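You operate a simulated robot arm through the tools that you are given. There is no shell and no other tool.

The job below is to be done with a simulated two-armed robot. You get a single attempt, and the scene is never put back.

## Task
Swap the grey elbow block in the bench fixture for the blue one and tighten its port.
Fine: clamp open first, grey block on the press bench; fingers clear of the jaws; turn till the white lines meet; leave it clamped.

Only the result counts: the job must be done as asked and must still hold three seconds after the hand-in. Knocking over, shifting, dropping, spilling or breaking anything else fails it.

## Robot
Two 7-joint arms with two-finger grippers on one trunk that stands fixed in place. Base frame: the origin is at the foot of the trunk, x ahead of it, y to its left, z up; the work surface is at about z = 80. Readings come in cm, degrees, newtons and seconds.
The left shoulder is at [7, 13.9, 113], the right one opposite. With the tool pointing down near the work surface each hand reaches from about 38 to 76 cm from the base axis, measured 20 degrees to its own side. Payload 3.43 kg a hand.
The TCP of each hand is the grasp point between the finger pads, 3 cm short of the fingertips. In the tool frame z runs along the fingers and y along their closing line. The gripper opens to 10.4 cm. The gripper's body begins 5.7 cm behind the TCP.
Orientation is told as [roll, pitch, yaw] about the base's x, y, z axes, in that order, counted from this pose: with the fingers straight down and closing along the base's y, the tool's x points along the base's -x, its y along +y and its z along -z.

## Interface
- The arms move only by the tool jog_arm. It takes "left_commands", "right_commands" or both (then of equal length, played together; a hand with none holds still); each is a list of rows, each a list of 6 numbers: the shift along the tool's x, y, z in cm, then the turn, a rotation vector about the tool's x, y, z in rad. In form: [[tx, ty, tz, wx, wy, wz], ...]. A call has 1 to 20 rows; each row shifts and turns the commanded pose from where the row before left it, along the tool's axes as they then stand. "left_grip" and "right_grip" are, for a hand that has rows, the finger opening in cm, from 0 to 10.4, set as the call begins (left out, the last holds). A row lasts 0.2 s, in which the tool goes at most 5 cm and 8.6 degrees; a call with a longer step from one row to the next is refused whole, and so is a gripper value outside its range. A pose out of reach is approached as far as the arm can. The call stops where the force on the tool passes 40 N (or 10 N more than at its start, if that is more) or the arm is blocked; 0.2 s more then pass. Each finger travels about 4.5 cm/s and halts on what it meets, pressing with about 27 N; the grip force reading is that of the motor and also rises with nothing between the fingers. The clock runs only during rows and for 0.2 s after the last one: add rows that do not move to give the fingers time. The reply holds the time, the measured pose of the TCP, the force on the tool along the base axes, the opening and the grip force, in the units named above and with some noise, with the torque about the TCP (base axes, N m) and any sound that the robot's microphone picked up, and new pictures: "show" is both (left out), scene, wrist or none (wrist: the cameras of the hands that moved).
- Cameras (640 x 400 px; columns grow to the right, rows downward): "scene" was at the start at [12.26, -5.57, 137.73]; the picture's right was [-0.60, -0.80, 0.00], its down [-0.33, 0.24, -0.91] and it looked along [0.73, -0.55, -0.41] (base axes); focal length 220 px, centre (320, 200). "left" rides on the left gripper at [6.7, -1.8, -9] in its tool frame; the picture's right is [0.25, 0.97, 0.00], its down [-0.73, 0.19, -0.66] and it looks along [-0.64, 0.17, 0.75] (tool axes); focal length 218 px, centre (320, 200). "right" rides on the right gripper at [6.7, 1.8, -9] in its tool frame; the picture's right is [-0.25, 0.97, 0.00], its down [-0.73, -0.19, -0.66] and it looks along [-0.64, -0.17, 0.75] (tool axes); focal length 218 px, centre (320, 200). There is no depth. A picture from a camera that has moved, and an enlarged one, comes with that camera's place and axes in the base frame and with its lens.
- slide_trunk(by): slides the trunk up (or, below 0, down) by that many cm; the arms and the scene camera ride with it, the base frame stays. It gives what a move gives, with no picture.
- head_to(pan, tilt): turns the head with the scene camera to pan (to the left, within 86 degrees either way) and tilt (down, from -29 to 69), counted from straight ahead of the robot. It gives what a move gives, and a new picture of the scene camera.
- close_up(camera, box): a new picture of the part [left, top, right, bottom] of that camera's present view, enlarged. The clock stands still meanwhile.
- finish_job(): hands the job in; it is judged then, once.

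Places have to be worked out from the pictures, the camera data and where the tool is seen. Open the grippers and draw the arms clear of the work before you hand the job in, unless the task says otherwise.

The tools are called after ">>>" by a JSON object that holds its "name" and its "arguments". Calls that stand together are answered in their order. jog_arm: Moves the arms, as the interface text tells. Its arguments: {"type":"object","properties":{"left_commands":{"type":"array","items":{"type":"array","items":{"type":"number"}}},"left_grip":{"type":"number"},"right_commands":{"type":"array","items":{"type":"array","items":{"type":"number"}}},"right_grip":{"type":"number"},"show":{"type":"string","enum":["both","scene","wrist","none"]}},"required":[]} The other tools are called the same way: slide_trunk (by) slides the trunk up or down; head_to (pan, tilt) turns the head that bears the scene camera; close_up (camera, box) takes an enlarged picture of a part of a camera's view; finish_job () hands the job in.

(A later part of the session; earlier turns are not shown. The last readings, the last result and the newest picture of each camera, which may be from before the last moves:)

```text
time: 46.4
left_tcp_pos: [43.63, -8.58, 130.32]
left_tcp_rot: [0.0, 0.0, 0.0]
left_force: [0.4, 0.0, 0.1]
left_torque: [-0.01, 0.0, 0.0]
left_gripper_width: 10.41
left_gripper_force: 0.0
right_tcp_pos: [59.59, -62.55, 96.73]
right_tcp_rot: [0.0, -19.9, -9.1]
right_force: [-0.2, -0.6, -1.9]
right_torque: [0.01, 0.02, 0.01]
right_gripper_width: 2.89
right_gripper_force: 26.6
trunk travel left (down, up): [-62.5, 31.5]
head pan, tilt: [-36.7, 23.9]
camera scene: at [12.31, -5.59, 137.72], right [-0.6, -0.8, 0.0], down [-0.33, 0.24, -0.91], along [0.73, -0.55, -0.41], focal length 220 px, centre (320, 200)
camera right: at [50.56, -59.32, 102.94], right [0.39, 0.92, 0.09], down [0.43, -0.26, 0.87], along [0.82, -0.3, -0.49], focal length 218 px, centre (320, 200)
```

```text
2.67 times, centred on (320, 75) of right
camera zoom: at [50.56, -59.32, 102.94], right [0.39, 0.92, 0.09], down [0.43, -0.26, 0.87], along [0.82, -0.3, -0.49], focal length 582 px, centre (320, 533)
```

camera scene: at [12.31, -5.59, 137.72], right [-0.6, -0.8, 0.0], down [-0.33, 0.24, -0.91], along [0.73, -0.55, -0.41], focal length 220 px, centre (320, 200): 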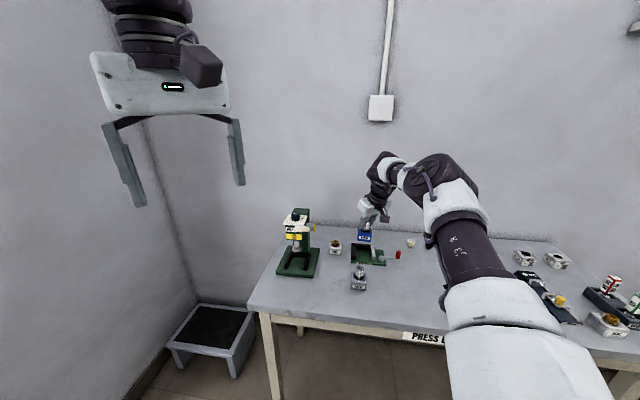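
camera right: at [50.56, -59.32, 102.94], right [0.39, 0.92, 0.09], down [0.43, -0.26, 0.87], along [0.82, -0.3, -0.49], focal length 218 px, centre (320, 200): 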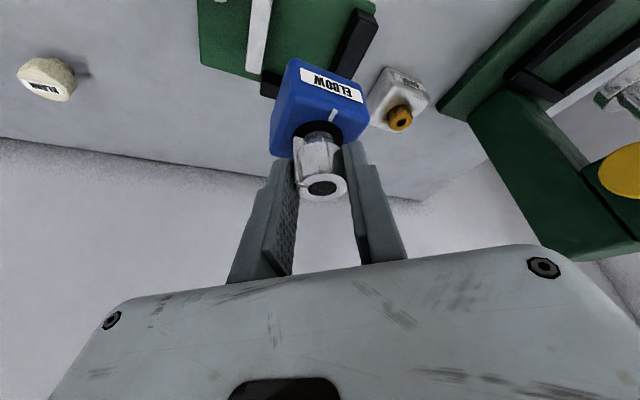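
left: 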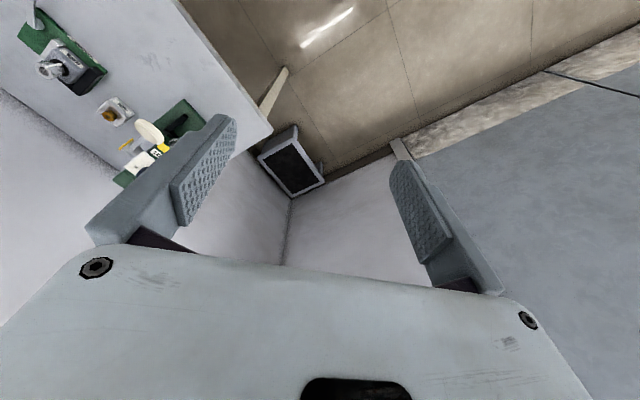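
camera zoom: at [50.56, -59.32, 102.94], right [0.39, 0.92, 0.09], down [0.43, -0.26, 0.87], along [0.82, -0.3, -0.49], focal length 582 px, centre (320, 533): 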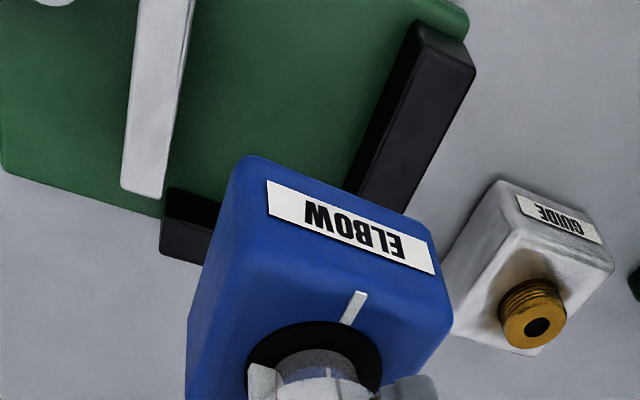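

The blue block is over the open fixture. Its front edge looks turned a few degrees relative to the fixture, so I'll zoom in to measure its yaw before lowering.

>>> {"name": "close_up", "arguments": {"camera": "scene", "box": [352, 224, 382, 246]}}

>>> {"name": "close_up", "arguments": {"camera": "scene", "box": [350, 240, 390, 268]}}

>>> {"name": "close_up", "arguments": {"camera": "right", "box": [260, 50, 380, 140]}}

>>> {"name": "close_up", "arguments": {"camera": "right", "box": [180, 0, 400, 130]}}

```text
16.00 times, centred on (367, 235) of scene
camera zoom: at [12.31, -5.59, 137.72], right [-0.6, -0.8, 0.0], down [-0.33, 0.24, -0.91], along [0.73, -0.55, -0.41], focal length 3521 px, centre (-432, -360)
```

zoom: 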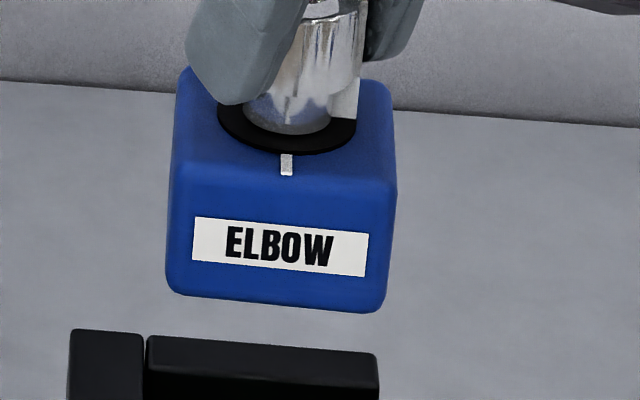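

```text
14.29 times, centred on (370, 254) of scene
camera zoom: at [12.31, -5.59, 137.72], right [-0.6, -0.8, 0.0], down [-0.33, 0.24, -0.91], along [0.73, -0.55, -0.41], focal length 3144 px, centre (-394, -571)
```

zoom: 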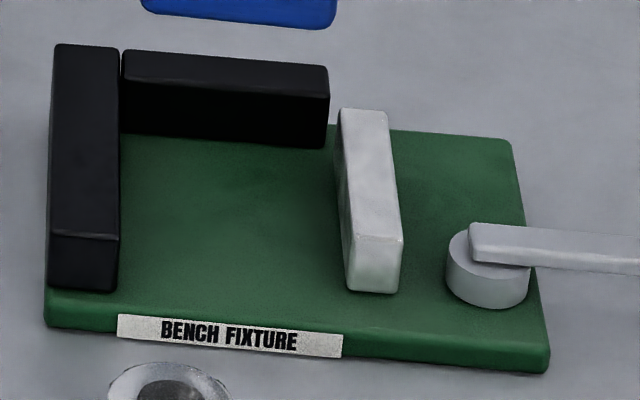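

```text
4.44 times, centred on (320, 95) of right
camera zoom: at [50.56, -59.32, 102.94], right [0.39, 0.92, 0.09], down [0.43, -0.26, 0.87], along [0.82, -0.3, -0.49], focal length 970 px, centre (320, 667)
```

zoom: 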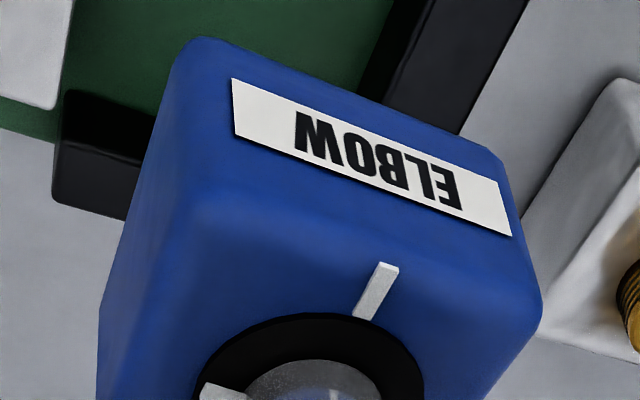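

```text
2.91 times, centred on (290, 65) of right
camera zoom: at [50.56, -59.32, 102.94], right [0.39, 0.92, 0.09], down [0.43, -0.26, 0.87], along [0.82, -0.3, -0.49], focal length 635 px, centre (407, 593)
```

zoom: 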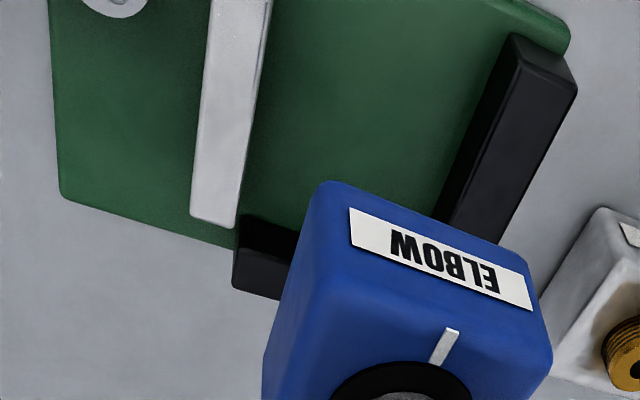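

Measured yaw is about 43.5° for the blue block against 45.6° for the fixture, and the block sits at the same u as the grey one had. I'll turn it +2°, shift 0.35 cm toward the moving jaw, and lower to just above the jaws to check.

>>> {"name": "jog_arm", "arguments": {"right_commands": [[0.19, -0.286, -0.069, 0, 0, 0], [0, 0, 0, -0.012, 0, -0.0328], [0.684, 0, 1.88, 0, 0, 0], [0.684, 0, 1.88, 0, 0, 0], [0.479, 0, 1.316, 0, 0, 0], [0, 0, 0, 0, 0, 0], [0, 0, 0, 0, 0, 0]], "show": "none"}}

>>> {"name": "close_up", "arguments": {"camera": "scene", "box": [348, 228, 388, 264]}}

>>> {"name": "close_up", "arguments": {"camera": "right", "box": [220, 20, 420, 150]}}

```text
time: 48.0
left_tcp_pos: [43.73, -8.59, 130.5]
left_tcp_rot: [0.0, -0.1, 0.0]
left_force: [0.1, 0.2, -0.4]
left_torque: [-0.02, 0.03, -0.04]
left_gripper_width: 10.41
left_gripper_force: 0.1
right_tcp_pos: [59.43, -62.97, 91.26]
right_tcp_rot: [0.0, -20.0, -7.3]
right_force: [0.1, 0.6, -2.0]
right_torque: [0.02, 0.0, -0.02]
right_gripper_width: 2.87
right_gripper_force: 27.0
trunk travel left (down, up): [-62.5, 31.5]
head pan, tilt: [-36.7, 23.9]
```

```text
11.11 times, centred on (368, 246) of scene
camera zoom: at [12.29, -5.6, 137.72], right [-0.6, -0.8, 0.0], down [-0.33, 0.24, -0.91], along [0.73, -0.55, -0.41], focal length 2445 px, centre (-213, -311)
```

zoom: 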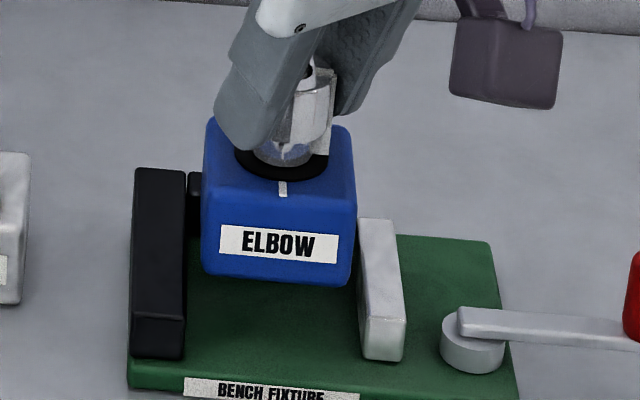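

```text
3.08 times, centred on (320, 85) of right
camera zoom: at [50.25, -59.92, 97.42], right [0.36, 0.93, 0.09], down [0.43, -0.25, 0.87], along [0.83, -0.27, -0.49], focal length 672 px, centre (320, 554)
```

zoom: 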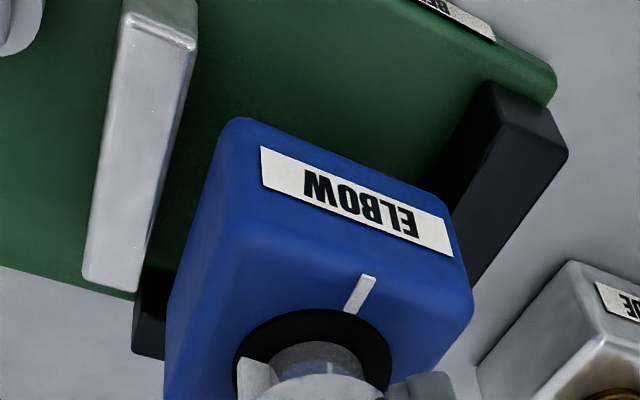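

The block is centred between the jaws, about 0.5 cm from the fixed jaw, and aligned within about 1.5°. I'll trim 1° and lower it between the jaws.

>>> {"name": "jog_arm", "arguments": {"right_commands": [[0, 0, 0, -0.006, 0, -0.0164], [0.205, 0, 0.564, 0, 0, 0], [0.205, 0, 0.564, 0, 0, 0], [0.205, 0, 0.564, 0, 0, 0], [0.137, 0, 0.376, 0, 0, 0], [0, 0, 0, 0, 0, 0]], "show": "none"}}

>>> {"name": "close_up", "arguments": {"camera": "scene", "box": [348, 228, 388, 264]}}

```text
time: 49.4
left_tcp_pos: [43.64, -8.5, 130.4]
left_tcp_rot: [0.0, 0.0, 0.0]
left_force: [0.0, -0.6, -0.1]
left_torque: [0.01, -0.01, 0.01]
left_gripper_width: 10.38
left_gripper_force: 0.1
right_tcp_pos: [59.45, -62.93, 89.08]
right_tcp_rot: [0.1, -20.0, -6.1]
right_force: [0.7, -0.6, -3.0]
right_torque: [0.01, 0.01, -0.01]
right_gripper_width: 2.85
right_gripper_force: 27.0
trunk travel left (down, up): [-62.5, 31.5]
head pan, tilt: [-36.7, 23.9]
```

```text
11.11 times, centred on (368, 246) of scene
camera zoom: at [12.28, -5.6, 137.73], right [-0.6, -0.8, 0.0], down [-0.33, 0.24, -0.91], along [0.73, -0.55, -0.41], focal length 2445 px, centre (-213, -311)
```

zoom: 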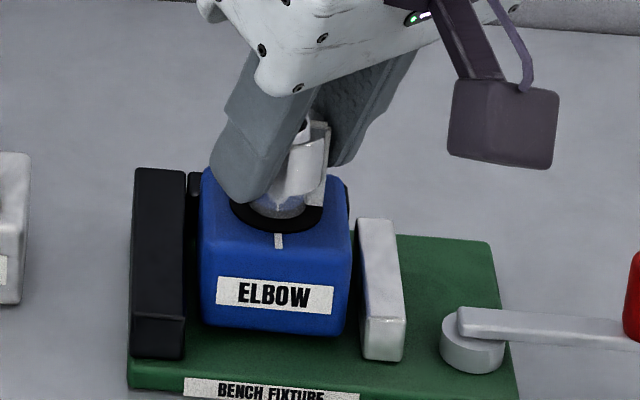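

Nearly down, with gaps on both sides. I'll lower in small steps until I feel contact.

>>> {"name": "jog_arm", "arguments": {"right_commands": [[0.051, 0, 0.141, 0, 0, 0], [0.034, 0, 0.094, 0, 0, 0], [0, 0, 0, 0, 0, 0]], "show": "none"}}

>>> {"name": "jog_arm", "arguments": {"right_commands": [[0.034, 0, 0.094, 0, 0, 0], [0, 0, 0, 0, 0, 0]], "show": "none"}}

>>> {"name": "jog_arm", "arguments": {"right_commands": [[0.034, 0, 0.094, 0, 0, 0], [0, 0, 0, 0, 0, 0]], "show": "none"}}

```text
time: 50.2
left_tcp_pos: [43.63, -8.57, 130.42]
left_tcp_rot: [0.1, 0.0, 0.0]
left_force: [0.0, 0.7, 0.4]
left_torque: [0.03, -0.02, -0.01]
left_gripper_width: 10.39
left_gripper_force: 0.1
right_tcp_pos: [59.44, -62.9, 88.77]
right_tcp_rot: [0.0, -20.0, -6.2]
right_force: [0.1, 0.5, -1.7]
right_torque: [0.0, -0.01, 0.04]
right_gripper_width: 2.86
right_gripper_force: 27.4
trunk travel left (down, up): [-62.5, 31.5]
head pan, tilt: [-36.7, 23.9]
```

```text
time: 50.8
left_tcp_pos: [43.67, -8.58, 130.45]
left_tcp_rot: [0.0, -0.1, 0.0]
left_force: [-0.2, -0.4, 0.4]
left_torque: [0.04, 0.01, 0.0]
left_gripper_width: 10.39
left_gripper_force: 0.2
right_tcp_pos: [59.39, -62.88, 88.8]
right_tcp_rot: [-0.1, -19.9, -6.2]
right_force: [0.2, -0.1, -1.9]
right_torque: [0.0, 0.01, 0.02]
right_gripper_width: 2.87
right_gripper_force: 26.8
trunk travel left (down, up): [-62.5, 31.5]
head pan, tilt: [-36.7, 23.9]
```

```text
time: 51.4
left_tcp_pos: [43.7, -8.51, 130.51]
left_tcp_rot: [0.1, 0.0, 0.0]
left_force: [0.4, 0.1, -0.2]
left_torque: [-0.01, 0.01, 0.03]
left_gripper_width: 10.39
left_gripper_force: 0.0
right_tcp_pos: [59.33, -62.94, 88.71]
right_tcp_rot: [0.0, -20.0, -6.1]
right_force: [0.1, -0.3, 0.9]
right_torque: [-0.09, -0.08, -0.01]
right_gripper_width: 2.87
right_gripper_force: 27.1
trunk travel left (down, up): [-62.5, 31.5]
head pan, tilt: [-36.7, 23.9]
```

The block now rests on the fixture plate (force flipped to +0.9 N). I'll release it and back out along the tool axis.

>>> {"name": "jog_arm", "arguments": {"right_commands": [[0, 0, 0, 0, 0, 0], [0, 0, 0, 0, 0, 0], [0, 0, 0, 0, 0, 0], [0, 0, 0, 0, 0, 0], [0, 0, -1, 0, 0, 0], [0, 0, -2.5, 0, 0, 0], [0, 0, -3, 0, 0, 0], [0, 0, 0, 0, 0, 0]], "right_grip": 5.2}}

>>> {"name": "close_up", "arguments": {"camera": "scene", "box": [346, 228, 396, 268]}}

>>> {"name": "close_up", "arguments": {"camera": "right", "box": [220, 20, 420, 160]}}

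```text
time: 53.2
left_tcp_pos: [43.79, -8.5, 130.4]
left_tcp_rot: [0.1, -0.1, 0.0]
left_force: [0.2, -0.2, -0.2]
left_torque: [0.01, 0.01, 0.02]
left_gripper_width: 10.39
left_gripper_force: 0.1
right_tcp_pos: [57.01, -62.7, 94.71]
right_tcp_rot: [0.0, -19.8, -6.1]
right_force: [0.1, -0.3, -0.3]
right_torque: [-0.03, 0.0, 0.01]
right_gripper_width: 5.18
right_gripper_force: 0.1
trunk travel left (down, up): [-62.5, 31.5]
head pan, tilt: [-36.7, 23.9]
camera scene: at [12.34, -5.62, 137.72], right [-0.6, -0.8, 0.0], down [-0.33, 0.24, -0.91], along [0.73, -0.55, -0.41], focal length 220 px, centre (320, 200)
camera right: at [47.85, -59.79, 100.91], right [0.34, 0.94, 0.09], down [0.44, -0.24, 0.87], along [0.83, -0.26, -0.49], focal length 218 px, centre (320, 200)
```

scene: 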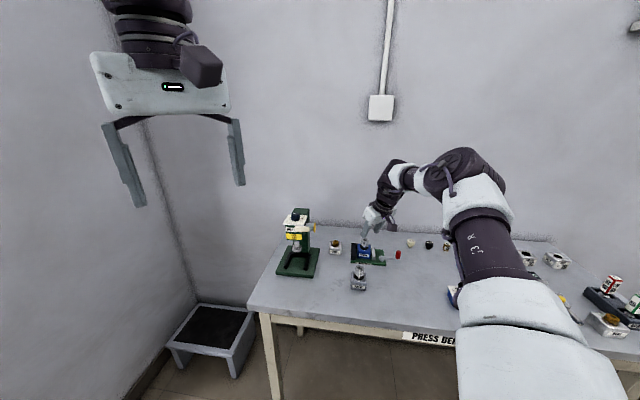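
right: 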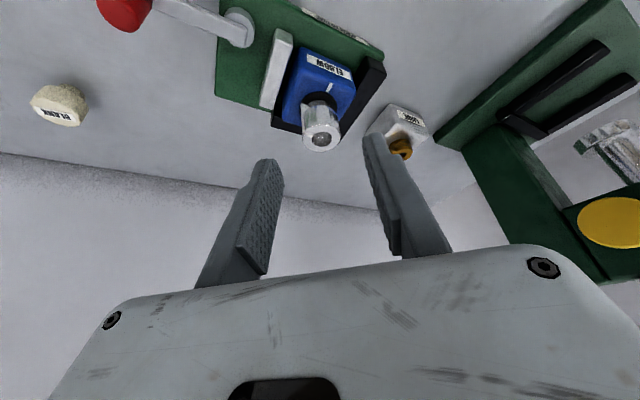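

```text
10.00 times, centred on (371, 248) of scene
camera zoom: at [12.34, -5.62, 137.72], right [-0.6, -0.8, 0.0], down [-0.33, 0.24, -0.91], along [0.73, -0.55, -0.41], focal length 2201 px, centre (-190, -280)
```

zoom: 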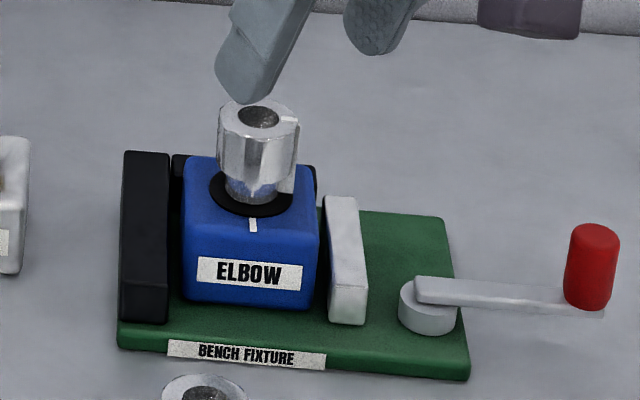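

```text
2.86 times, centred on (320, 90) of right
camera zoom: at [47.85, -59.79, 100.91], right [0.34, 0.94, 0.09], down [0.44, -0.24, 0.87], along [0.83, -0.26, -0.49], focal length 624 px, centre (320, 514)
```

zoom: 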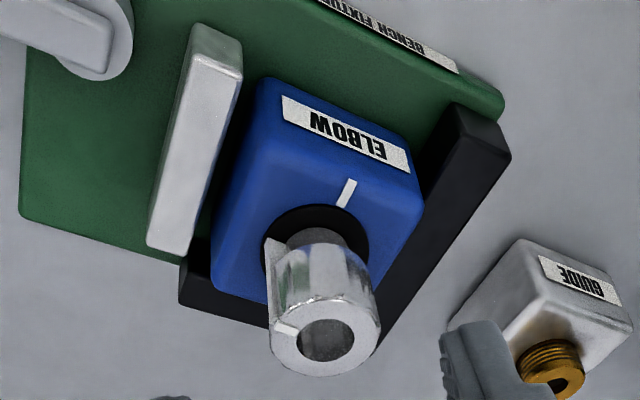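

The blue block sits between the jaws, untouched by the fingers. Now I'll go back to the lever, which is still at the open stop with its knob near (49.3,-70), using the same tilted pose as before.

>>> {"name": "jog_arm", "arguments": {"right_commands": [[-0.684, 0, -1.88, 0, 0, 0], [0, 0, 0, 0.0408, 0, 0.1123], [0, 0, 0, 0.0408, 0, 0.1123], [0, 0, 0, 0.0408, 0, 0.1123], [0, 0, 0, 0.0408, 0, 0.1123], [0, 0, 0, 0.0408, 0, 0.1123], [0, 0, 0, 0.0408, 0, 0.1123], [0, 0, 0, 0.0408, 0, 0.1123], [0.68, -2.63, 0.087, 0, 0, 0], [0.68, -2.63, 0.087, 0, 0, 0], [0.68, -2.63, 0.087, 0, 0, 0], [0.68, -2.63, 0.087, 0, 0, 0], [0, 0, 0, 0, 0, 0]], "right_grip": 4.5}}

>>> {"name": "close_up", "arguments": {"camera": "scene", "box": [346, 220, 416, 270]}}

>>> {"name": "close_up", "arguments": {"camera": "right", "box": [240, 40, 440, 180]}}

```text
time: 56.0
left_tcp_pos: [43.83, -8.5, 130.41]
left_tcp_rot: [0.0, 0.2, 0.0]
left_force: [0.6, -0.4, 0.1]
left_torque: [-0.02, 0.03, -0.03]
left_gripper_width: 10.4
left_gripper_force: 0.0
right_tcp_pos: [47.41, -66.86, 95.51]
right_tcp_rot: [-0.1, -20.0, -54.1]
right_force: [-0.1, 0.2, 0.4]
right_torque: [0.0, 0.01, 0.0]
right_gripper_width: 4.48
right_gripper_force: 0.1
trunk travel left (down, up): [-62.5, 31.5]
head pan, tilt: [-36.7, 23.9]
camera scene: at [12.36, -5.52, 137.72], right [-0.6, -0.8, 0.0], down [-0.33, 0.24, -0.91], along [0.73, -0.55, -0.41], focal length 220 px, centre (320, 200)
camera right: at [43.2, -58.18, 101.73], right [0.92, 0.37, 0.08], down [0.12, -0.48, 0.87], along [0.37, -0.79, -0.49], focal length 218 px, centre (320, 200)
```

scene: 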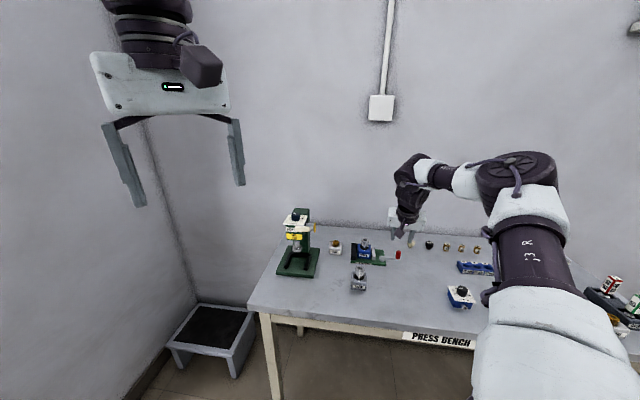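
right: 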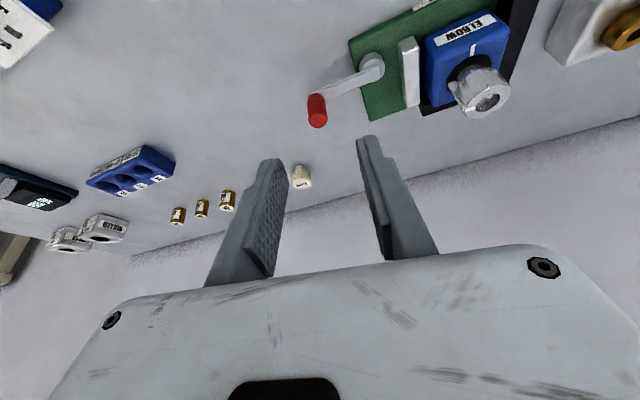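

```text
8.00 times, centred on (381, 245) of scene
camera zoom: at [12.36, -5.52, 137.72], right [-0.6, -0.8, 0.0], down [-0.33, 0.24, -0.91], along [0.73, -0.55, -0.41], focal length 1760 px, centre (-168, -160)
```

zoom: 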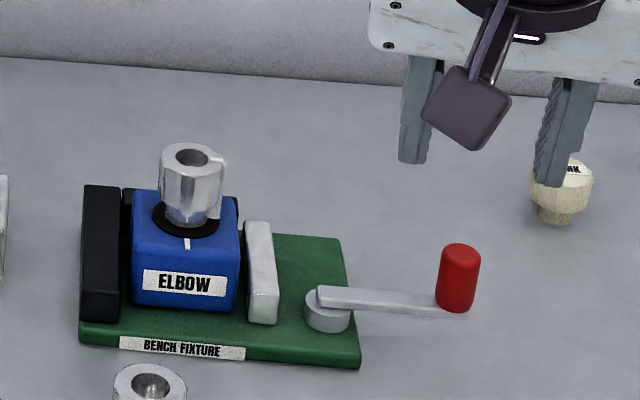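

```text
2.86 times, centred on (340, 110) of right
camera zoom: at [43.2, -58.18, 101.73], right [0.92, 0.37, 0.08], down [0.12, -0.48, 0.87], along [0.37, -0.79, -0.49], focal length 624 px, centre (263, 457)
```

zoom: 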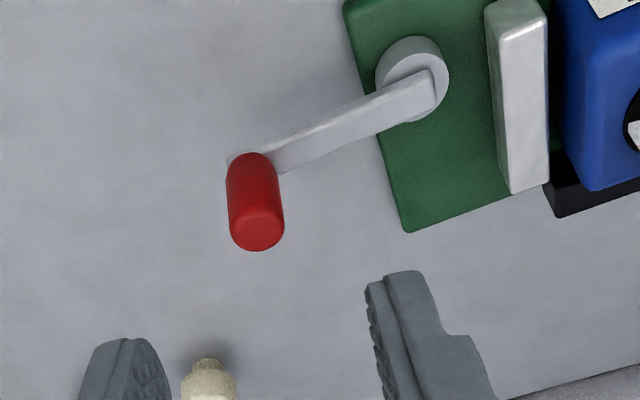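

The knob is at (49.37,-70.05), as expected. I'll advance onto it, grip it, and drag the first part of the closing arc.

>>> {"name": "jog_arm", "arguments": {"right_commands": [[0.05, -0.28, 2.5, 0, 0, 0], [0.05, 0, 2.5, 0, 0, 0], [0, 0, 2, 0, 0, 0], [0, 0, 1.3, 0, 0, 0], [0, 0, 0.74, 0, 0, 0], [0, 0, 0, 0, 0, 0]], "show": "wrist"}}

>>> {"name": "jog_arm", "arguments": {"right_commands": [[0, 0, 0, 0, 0, 0], [0, 0, 0, 0, 0, 0], [0, 0, 0, 0, 0, 0], [0, 0, 0, 0, 0, 0], [0, 0, 0, 0, 0, 0]], "right_grip": 1.5, "show": "wrist"}}

```text
time: 57.4
left_tcp_pos: [43.58, -8.52, 130.48]
left_tcp_rot: [0.0, 0.0, 0.0]
left_force: [-0.6, -0.4, -0.5]
left_torque: [-0.03, -0.02, -0.02]
left_gripper_width: 10.4
left_gripper_force: 0.1
right_tcp_pos: [48.78, -69.43, 86.94]
right_tcp_rot: [0.1, -20.0, -54.1]
right_force: [0.0, 0.1, -0.3]
right_torque: [-0.01, 0.01, 0.0]
right_gripper_width: 4.47
right_gripper_force: 0.1
trunk travel left (down, up): [-62.5, 31.5]
head pan, tilt: [-36.7, 23.9]
camera right: at [44.62, -60.77, 93.08], right [0.92, 0.38, 0.09], down [0.12, -0.49, 0.87], along [0.37, -0.79, -0.49], focal length 218 px, centre (320, 200)
```

right: 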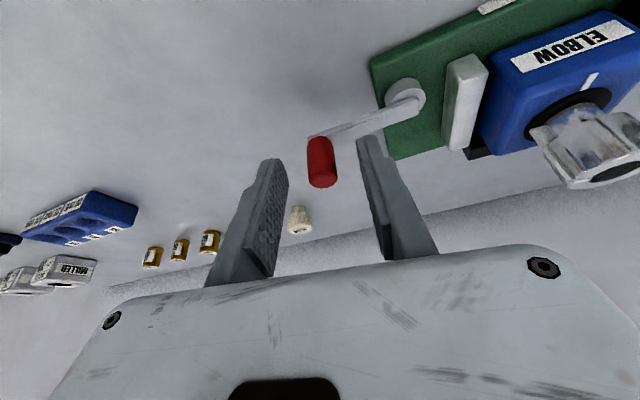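

```text
time: 58.6
left_tcp_pos: [43.73, -8.6, 130.36]
left_tcp_rot: [0.0, 0.0, 0.0]
left_force: [-0.4, -0.7, 0.6]
left_torque: [0.0, -0.01, -0.02]
left_gripper_width: 10.4
left_gripper_force: 0.2
right_tcp_pos: [48.86, -69.48, 86.92]
right_tcp_rot: [-0.1, -20.0, -54.1]
right_force: [0.3, -0.3, -1.5]
right_torque: [0.07, -0.23, -0.13]
right_gripper_width: 1.68
right_gripper_force: 45.0
trunk travel left (down, up): [-62.5, 31.5]
head pan, tilt: [-36.7, 23.9]
camera right: at [44.63, -60.8, 93.05], right [0.92, 0.37, 0.09], down [0.12, -0.49, 0.87], along [0.37, -0.79, -0.49], focal length 218 px, centre (320, 200)
```

right: 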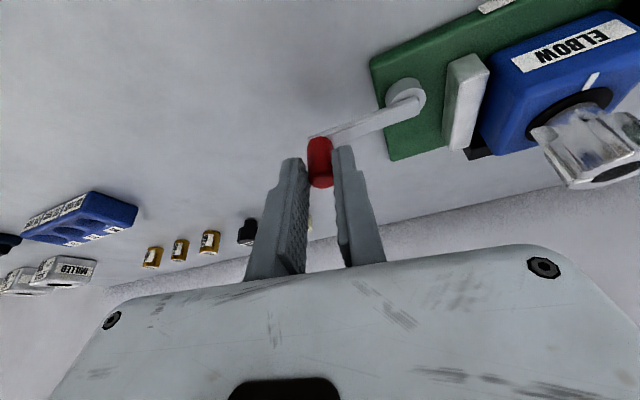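

The knob is gripped (1.68 cm). I'll drag it clockwise for the first 32° of the closing arc.

>>> {"name": "jog_arm", "arguments": {"right_commands": [[0.733, -0.038, -0.267, 0, 0, 0], [0.732, 0.071, -0.267, 0, 0, 0], [0.714, 0.179, -0.26, 0, 0, 0], [0.686, 0.283, -0.249, 0, 0, 0], [0, 0, 0, 0, 0, 0]], "show": "wrist"}}

>>> {"name": "close_up", "arguments": {"camera": "scene", "box": [346, 220, 416, 270]}}

```text
time: 59.8
left_tcp_pos: [43.59, -8.6, 130.39]
left_tcp_rot: [0.1, 0.0, -0.2]
left_force: [-0.4, 0.2, -0.7]
left_torque: [0.0, 0.0, -0.02]
left_gripper_width: 10.38
left_gripper_force: 0.0
right_tcp_pos: [47.17, -66.78, 86.81]
right_tcp_rot: [-0.1, -19.9, -54.2]
right_force: [-4.1, -6.5, 0.7]
right_torque: [-0.44, -0.1, -0.39]
right_gripper_width: 1.64
right_gripper_force: 45.3
trunk travel left (down, up): [-62.5, 31.5]
head pan, tilt: [-36.7, 23.9]
camera right: at [43.0, -58.11, 93.05], right [0.92, 0.37, 0.09], down [0.12, -0.49, 0.87], along [0.36, -0.79, -0.49], focal length 218 px, centre (320, 200)
```

right: 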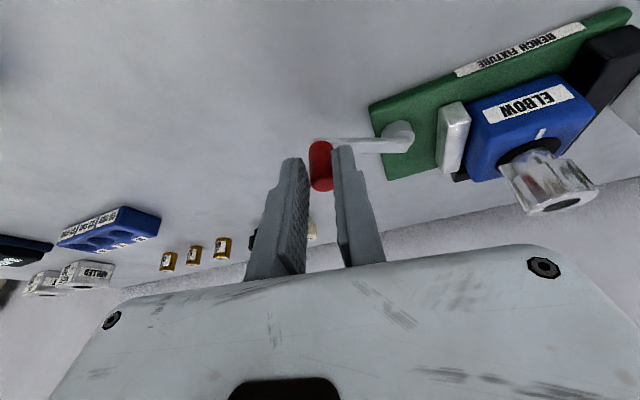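

```text
8.00 times, centred on (381, 245) of scene
camera zoom: at [12.16, -5.68, 137.73], right [-0.6, -0.8, 0.0], down [-0.32, 0.24, -0.91], along [0.73, -0.55, -0.41], focal length 1760 px, centre (-168, -160)
```

zoom: 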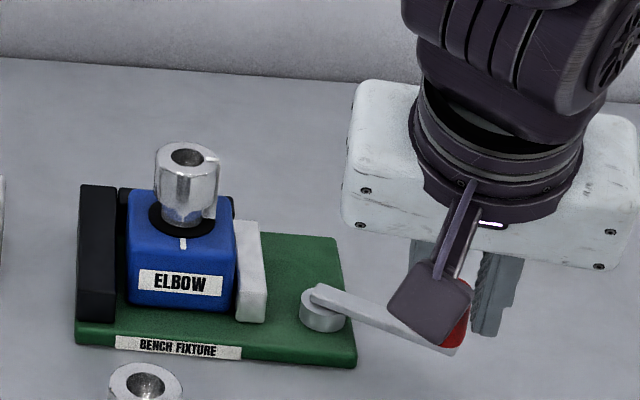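

The moving jaw is just reaching the block, with about 8 N on the tool. I'll continue the arc in smaller portions.

>>> {"name": "jog_arm", "arguments": {"right_commands": [[0.64, 0.382, -0.233, 0, 0, 0], [0.585, 0.473, -0.214, 0, 0, 0], [0, 0, 0, 0, 0, 0]], "show": "wrist"}}

>>> {"name": "close_up", "arguments": {"camera": "scene", "box": [346, 220, 416, 270]}}

```text
time: 60.6
left_tcp_pos: [43.54, -8.45, 130.7]
left_tcp_rot: [0.0, -0.1, 0.0]
left_force: [-0.5, 0.8, -0.3]
left_torque: [-0.02, -0.01, 0.03]
left_gripper_width: 10.37
left_gripper_force: 0.1
right_tcp_pos: [47.09, -65.11, 86.88]
right_tcp_rot: [-0.1, -19.7, -54.2]
right_force: [-14.8, -0.6, 0.5]
right_torque: [0.06, 0.33, -0.34]
right_gripper_width: 2.16
right_gripper_force: 5.7
trunk travel left (down, up): [-62.5, 31.5]
head pan, tilt: [-36.7, 23.9]
camera right: at [42.81, -56.4, 93.15], right [0.92, 0.37, 0.09], down [0.12, -0.49, 0.87], along [0.37, -0.79, -0.49], focal length 218 px, centre (320, 200)
```

right: 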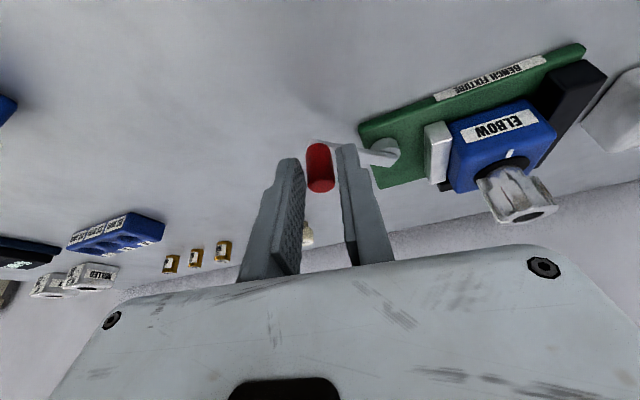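

```text
8.00 times, centred on (381, 245) of scene
camera zoom: at [12.01, -5.56, 137.75], right [-0.6, -0.8, 0.0], down [-0.32, 0.24, -0.91], along [0.73, -0.55, -0.4], focal length 1760 px, centre (-168, -160)
```

zoom: 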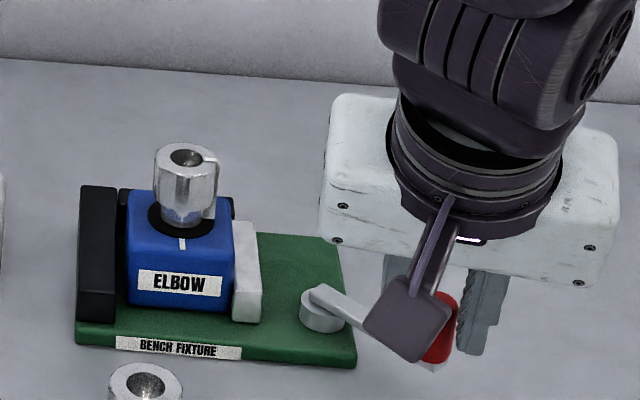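

The fingers were being pushed outward (about 15 N in -x), meaning the true radius is a little larger than my path. I'll relax 0.25 cm outward and continue the arc in small steps.

>>> {"name": "jog_arm", "arguments": {"right_commands": [[0.29, -0.085, -0.106, 0, 0, 0], [0.39, 0.364, -0.142, 0, 0, 0], [0, 0, 0, 0, 0, 0]], "show": "wrist"}}

>>> {"name": "close_up", "arguments": {"camera": "scene", "box": [346, 220, 416, 270]}}

```text
time: 61.4
left_tcp_pos: [43.44, -8.51, 130.55]
left_tcp_rot: [0.1, -0.1, 0.0]
left_force: [0.2, -0.2, 0.1]
left_torque: [0.02, 0.01, 0.04]
left_gripper_width: 10.39
left_gripper_force: 0.1
right_tcp_pos: [46.98, -64.45, 87.02]
right_tcp_rot: [0.1, -19.8, -54.1]
right_force: [-12.1, 0.3, -2.6]
right_torque: [0.09, 0.24, -0.3]
right_gripper_width: 2.08
right_gripper_force: 5.4
trunk travel left (down, up): [-62.5, 31.5]
head pan, tilt: [-36.7, 23.9]
camera right: at [42.73, -55.76, 93.14], right [0.92, 0.37, 0.09], down [0.12, -0.49, 0.87], along [0.37, -0.79, -0.49], focal length 218 px, centre (320, 200)
```

right: 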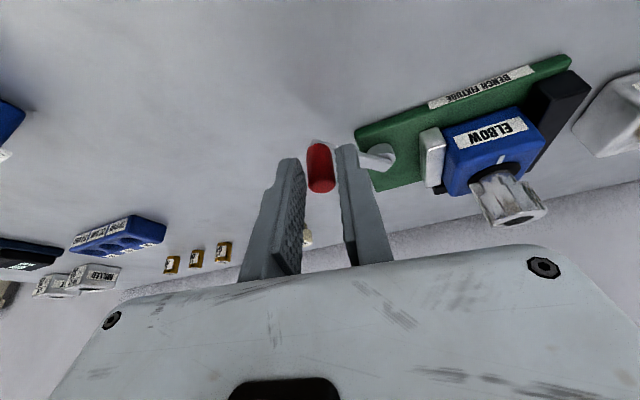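

```text
8.00 times, centred on (381, 245) of scene
camera zoom: at [12.07, -5.65, 137.74], right [-0.6, -0.8, 0.0], down [-0.32, 0.24, -0.91], along [0.73, -0.55, -0.41], focal length 1760 px, centre (-168, -160)
```

zoom: 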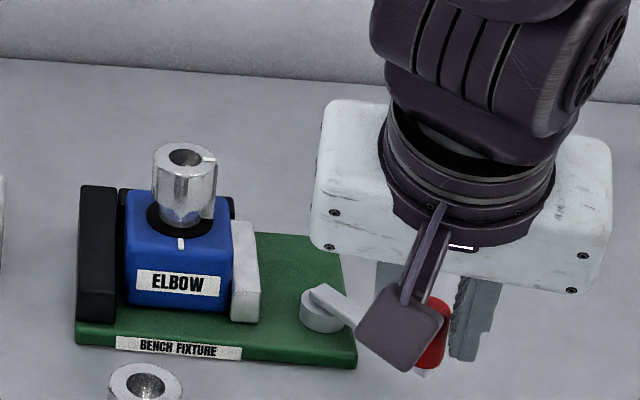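

The force is mostly radial. I'll zoom in on the knob and fingers to see where the knob actually sits in the grip before continuing.

>>> {"name": "close_up", "arguments": {"camera": "right", "box": [260, 110, 440, 230]}}

>>> {"name": "close_up", "arguments": {"camera": "scene", "box": [380, 238, 412, 270]}}

```text
3.33 times, centred on (350, 170) of right
camera zoom: at [42.73, -55.76, 93.14], right [0.92, 0.37, 0.09], down [0.12, -0.49, 0.87], along [0.37, -0.79, -0.49], focal length 728 px, centre (220, 300)
```

zoom: 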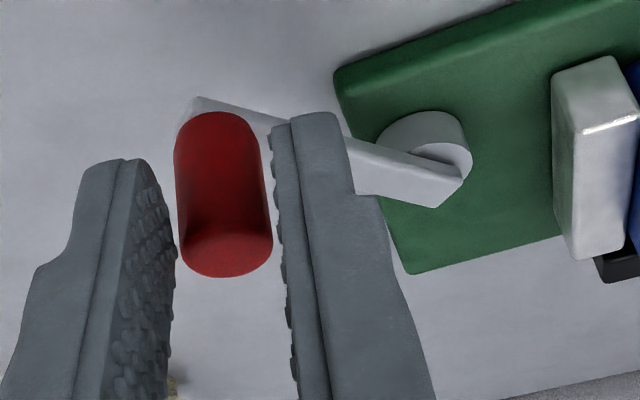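

```text
12.50 times, centred on (396, 254) of scene
camera zoom: at [12.07, -5.65, 137.74], right [-0.6, -0.8, 0.0], down [-0.32, 0.24, -0.91], along [0.73, -0.55, -0.41], focal length 2751 px, centre (-630, -475)
```

zoom: 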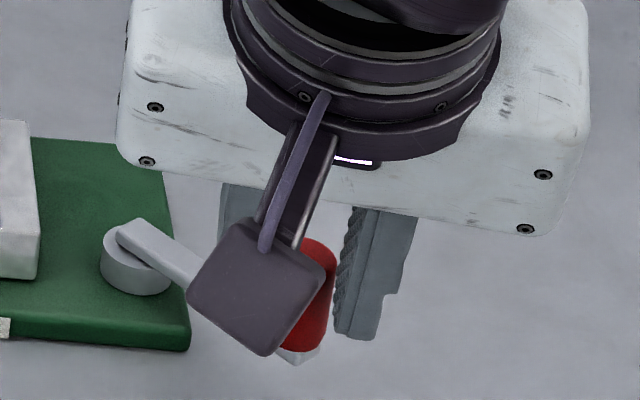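

The knob is pressing only on the -y finger, so my closing line is poorly aligned for this part of the arc. I'll release, back off, and re-approach with a vertical hand whose closing line is tangential, as at the start.

>>> {"name": "jog_arm", "arguments": {"right_commands": [[0, 0, 0, 0, 0, 0], [0, 0, 0, 0, 0, 0], [0, 0, 0, 0, 0, 0], [0, 0, -1, 0, 0, 0], [0, 0, -3, 0, 0, 0], [0, 0, -3, 0, 0, 0], [0, 0, 0, 0, 0.1163, 0], [0, 0, 0, 0, 0.1163, 0], [0, 0, 0, 0, 0.1163, 0], [0, 0, 0, 0, 0, -0.112], [0, 0, 0, 0, 0, -0.112], [0, 0, 0, 0, 0, -0.112], [0, 0, 0, 0, 0, -0.112], [0, 0, 0, 0, 0, -0.112], [0, 0, 0, 0, 0, -0.112], [0, 0, 0, 0, 0, -0.112], [0, 0, 0, 0, 0, 0]], "right_grip": 4.5}}

>>> {"name": "close_up", "arguments": {"camera": "scene", "box": [346, 220, 416, 270]}}

>>> {"name": "close_up", "arguments": {"camera": "right", "box": [240, 80, 440, 220]}}

```text
time: 65.0
left_tcp_pos: [43.67, -8.55, 130.49]
left_tcp_rot: [0.0, 0.0, -0.1]
left_force: [0.0, -0.4, 0.8]
left_torque: [0.01, 0.0, -0.01]
left_gripper_width: 10.41
left_gripper_force: 0.0
right_tcp_pos: [45.76, -62.35, 93.61]
right_tcp_rot: [0.1, 0.0, -9.2]
right_force: [0.2, 0.9, -0.1]
right_torque: [0.01, -0.01, 0.02]
right_gripper_width: 4.5
right_gripper_force: 0.0
trunk travel left (down, up): [-62.5, 31.5]
head pan, tilt: [-36.7, 23.9]
camera scene: at [12.26, -5.58, 137.73], right [-0.6, -0.8, 0.0], down [-0.33, 0.24, -0.91], along [0.73, -0.55, -0.41], focal length 220 px, centre (320, 200)
camera right: at [39.24, -59.63, 102.5], right [0.4, 0.92, 0.0], down [0.69, -0.3, 0.66], along [0.6, -0.26, -0.75], focal length 218 px, centre (320, 200)
```

scene: 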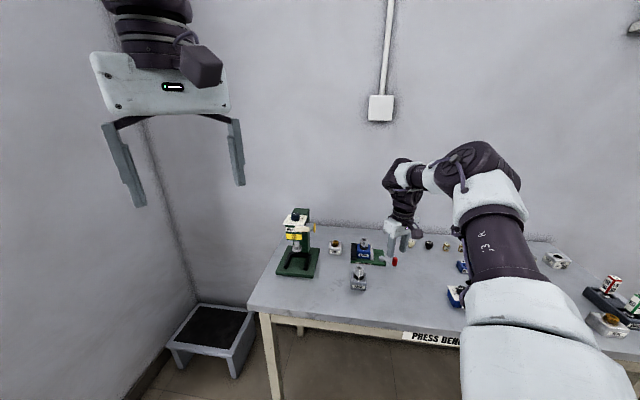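
right: 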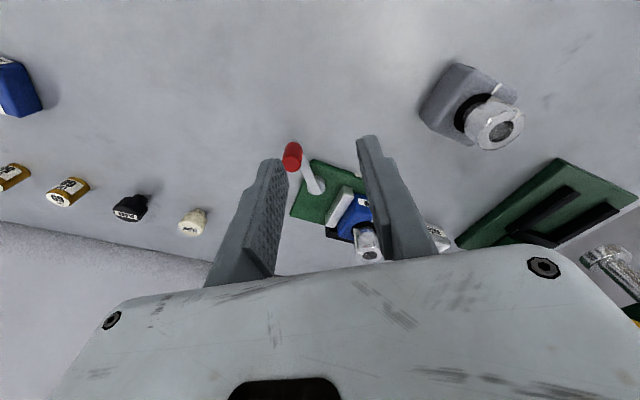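

```text
8.00 times, centred on (381, 245) of scene
camera zoom: at [12.26, -5.58, 137.73], right [-0.6, -0.8, 0.0], down [-0.33, 0.24, -0.91], along [0.73, -0.55, -0.41], focal length 1760 px, centre (-168, -160)
```

zoom: 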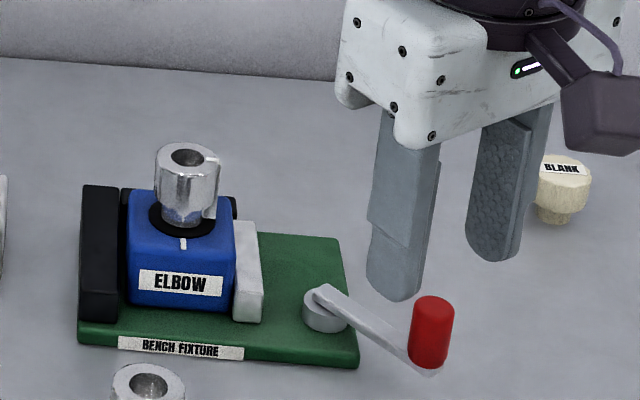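

```text
2.86 times, centred on (340, 150) of right
camera zoom: at [39.24, -59.63, 102.5], right [0.4, 0.92, 0.0], down [0.69, -0.3, 0.66], along [0.6, -0.26, -0.75], focal length 624 px, centre (263, 343)
```

zoom: 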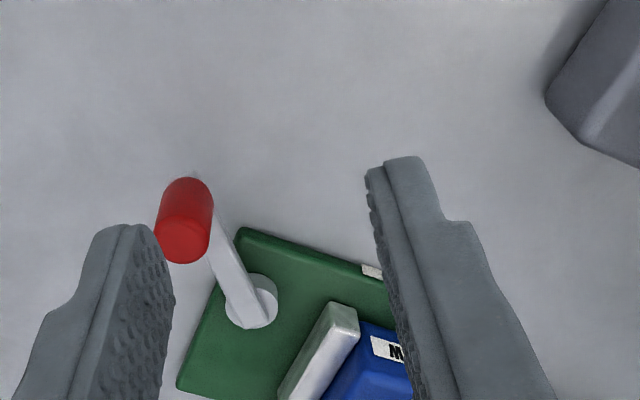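

From both cameras the knob is at (47.58,-65.9), the lever at about 177° around a pivot at (53.1,-66.2) with radius about 5.45. I'll move over the knob with the vertical hand and descend around it.

>>> {"name": "jog_arm", "arguments": {"right_commands": [[-1.18, -1.6, 0, 0, 0, 0], [-1.18, -1.61, 0, 0, 0, 0], [0, 0, 2, 0, 0, 0], [0, 0, 2, 0, 0, 0], [0, 0, 2, 0, 0, 0], [0, 0, 1.3, 0, 0, 0], [0, 0, 0, 0, 0, 0]], "show": "wrist"}}

>>> {"name": "close_up", "arguments": {"camera": "scene", "box": [346, 220, 416, 270]}}

```text
time: 66.6
left_tcp_pos: [43.71, -8.49, 130.39]
left_tcp_rot: [0.0, 0.1, 0.0]
left_force: [0.0, -0.4, -0.2]
left_torque: [-0.01, -0.04, -0.01]
left_gripper_width: 10.42
left_gripper_force: 0.1
right_tcp_pos: [47.58, -65.97, 86.15]
right_tcp_rot: [0.0, 0.1, -9.1]
right_force: [0.4, 0.2, 0.6]
right_torque: [-0.02, 0.04, 0.01]
right_gripper_width: 4.52
right_gripper_force: 0.0
trunk travel left (down, up): [-62.5, 31.5]
head pan, tilt: [-36.7, 23.9]
camera right: at [41.11, -63.08, 95.19], right [0.4, 0.91, 0.0], down [0.69, -0.3, 0.66], along [0.6, -0.27, -0.75], focal length 218 px, centre (320, 200)
```

right: 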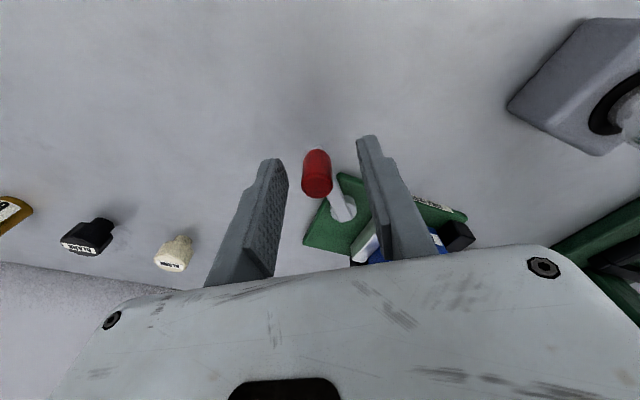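

```text
8.00 times, centred on (381, 245) of scene
camera zoom: at [12.27, -5.57, 137.73], right [-0.6, -0.8, 0.0], down [-0.33, 0.24, -0.91], along [0.73, -0.55, -0.41], focal length 1760 px, centre (-168, -160)
```

zoom: 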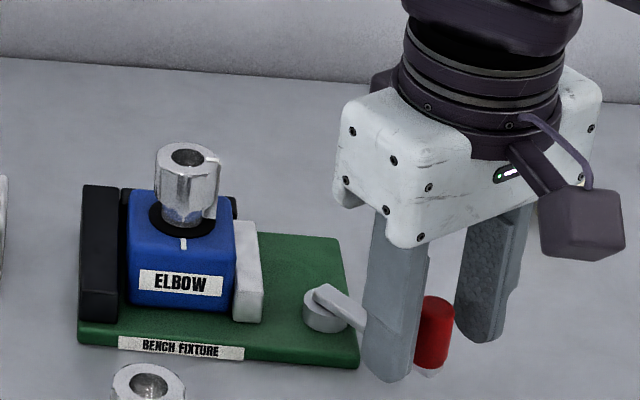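

The knob is between the fingers with the closing line nearly tangential. I'll close to a loose cage and swing clockwise about the pivot.

>>> {"name": "jog_arm", "arguments": {"right_commands": [[0, 0, 0, 0, 0, 0], [0, 0, 0, 0, 0, 0], [0, 0, 0, 0, 0, 0], [0.03, 0.545, 0, 0, 0, 0.1], [0.03, 0.545, 0, 0, 0, 0.1], [0, 0, 0, 0, 0, 0]], "right_grip": 2.2, "show": "wrist"}}

>>> {"name": "close_up", "arguments": {"camera": "scene", "box": [346, 220, 416, 270]}}

```text
time: 68.0
left_tcp_pos: [43.64, -8.59, 130.5]
left_tcp_rot: [0.0, 0.0, 0.0]
left_force: [-0.3, 0.0, -0.1]
left_torque: [0.03, 0.04, 0.01]
left_gripper_width: 10.38
left_gripper_force: 0.1
right_tcp_pos: [47.77, -64.84, 86.25]
right_tcp_rot: [0.0, 0.0, -20.6]
right_force: [0.0, -0.5, 0.3]
right_torque: [-0.07, 0.01, 0.0]
right_gripper_width: 2.23
right_gripper_force: 0.1
trunk travel left (down, up): [-62.5, 31.5]
head pan, tilt: [-36.7, 23.9]
camera right: at [41.96, -60.8, 95.22], right [0.58, 0.82, 0.0], down [0.62, -0.44, 0.66], along [0.54, -0.38, -0.75], focal length 218 px, centre (320, 200)
```

right: 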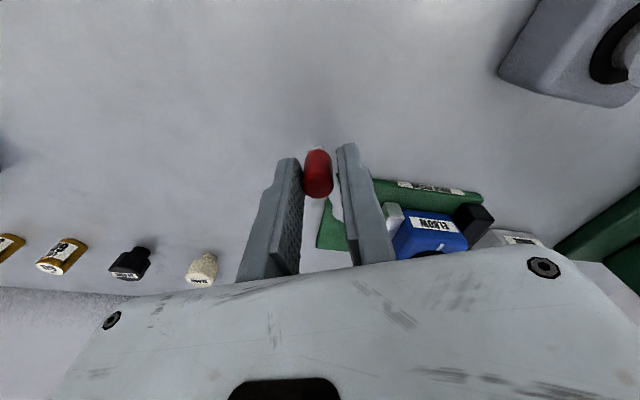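

```text
8.00 times, centred on (381, 245) of scene
camera zoom: at [12.25, -5.6, 137.73], right [-0.6, -0.8, 0.0], down [-0.33, 0.24, -0.91], along [0.73, -0.55, -0.41], focal length 1760 px, centre (-168, -160)
```

zoom: 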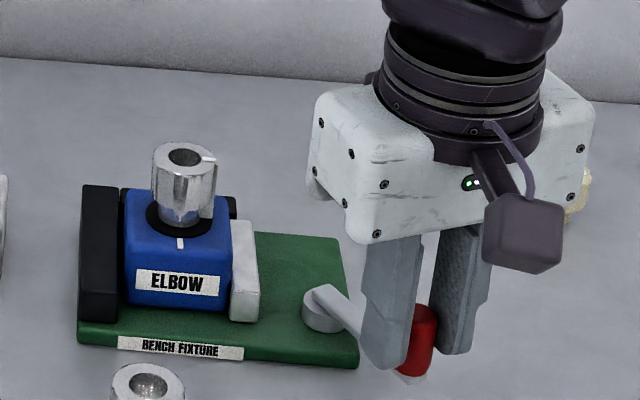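

The lever turns freely and the jaw is pushing the block toward the fixed jaw. I'll continue.

>>> {"name": "jog_arm", "arguments": {"right_commands": [[0.03, 0.545, 0, 0, 0, 0.1], [0.03, 0.545, 0, 0, 0, 0.1], [0, 0, 0, 0, 0, 0]], "show": "wrist"}}

>>> {"name": "close_up", "arguments": {"camera": "scene", "box": [346, 220, 416, 270]}}

```text
time: 68.8
left_tcp_pos: [43.69, -8.61, 130.45]
left_tcp_rot: [0.0, 0.1, 0.0]
left_force: [-0.5, -0.1, 0.2]
left_torque: [0.01, -0.01, 0.02]
left_gripper_width: 10.39
left_gripper_force: 0.0
right_tcp_pos: [48.04, -63.9, 86.32]
right_tcp_rot: [0.1, 0.0, -32.3]
right_force: [-0.9, -0.4, 0.4]
right_torque: [-0.04, 0.03, -0.01]
right_gripper_width: 2.24
right_gripper_force: 0.5
trunk travel left (down, up): [-62.5, 31.5]
head pan, tilt: [-36.7, 23.9]
camera right: at [43.17, -58.72, 95.27], right [0.73, 0.68, 0.0], down [0.52, -0.55, 0.66], along [0.45, -0.48, -0.75], focal length 218 px, centre (320, 200)
```

right: 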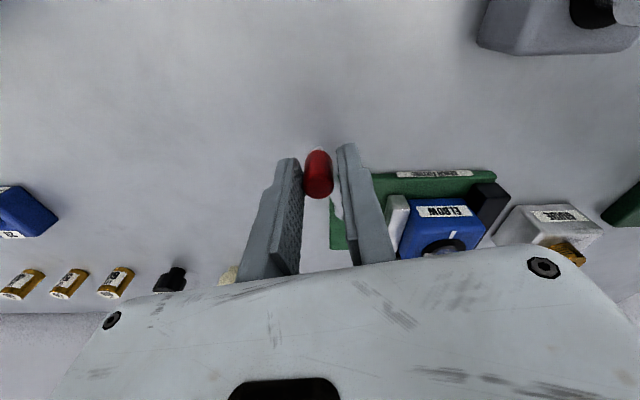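

```text
8.00 times, centred on (381, 245) of scene
camera zoom: at [12.25, -5.59, 137.73], right [-0.6, -0.8, 0.0], down [-0.33, 0.24, -0.91], along [0.73, -0.55, -0.41], focal length 1760 px, centre (-168, -160)
```

zoom: 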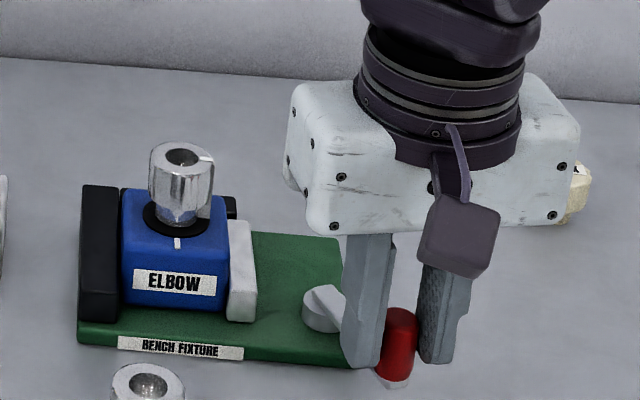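

The block is nearly against the fixed jaw. I'll keep closing in smaller steps and watch for resistance.

>>> {"name": "jog_arm", "arguments": {"right_commands": [[0.015, 0.33, 0, 0, 0, 0.06], [0.015, 0.33, 0, 0, 0, 0.06], [0, 0, 0, 0, 0, 0]], "show": "none"}}

>>> {"name": "close_up", "arguments": {"camera": "scene", "box": [346, 220, 416, 270]}}

```text
time: 69.6
left_tcp_pos: [43.57, -8.58, 130.44]
left_tcp_rot: [0.0, 0.0, 0.0]
left_force: [1.1, -0.2, -0.3]
left_torque: [0.05, -0.01, -0.05]
left_gripper_width: 10.4
left_gripper_force: 0.1
right_tcp_pos: [48.27, -63.32, 86.32]
right_tcp_rot: [0.0, 0.0, -39.1]
right_force: [-2.8, -6.9, 1.6]
right_torque: [-0.09, 0.0, 0.0]
right_gripper_width: 2.53
right_gripper_force: 2.9
trunk travel left (down, up): [-62.5, 31.5]
head pan, tilt: [-36.7, 23.9]
```

```text
8.00 times, centred on (381, 245) of scene
camera zoom: at [12.19, -5.67, 137.73], right [-0.6, -0.8, 0.0], down [-0.32, 0.24, -0.91], along [0.73, -0.55, -0.41], focal length 1760 px, centre (-168, -160)
```

zoom: 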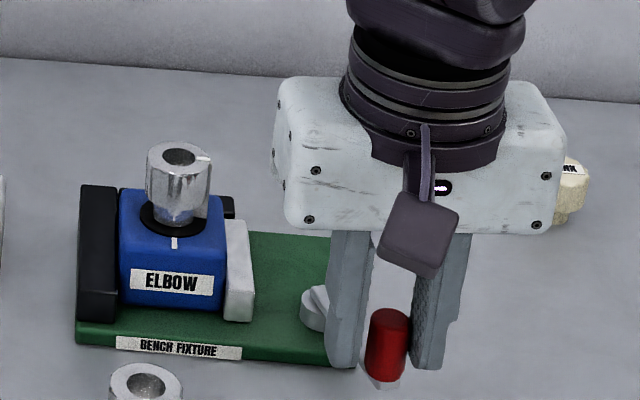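

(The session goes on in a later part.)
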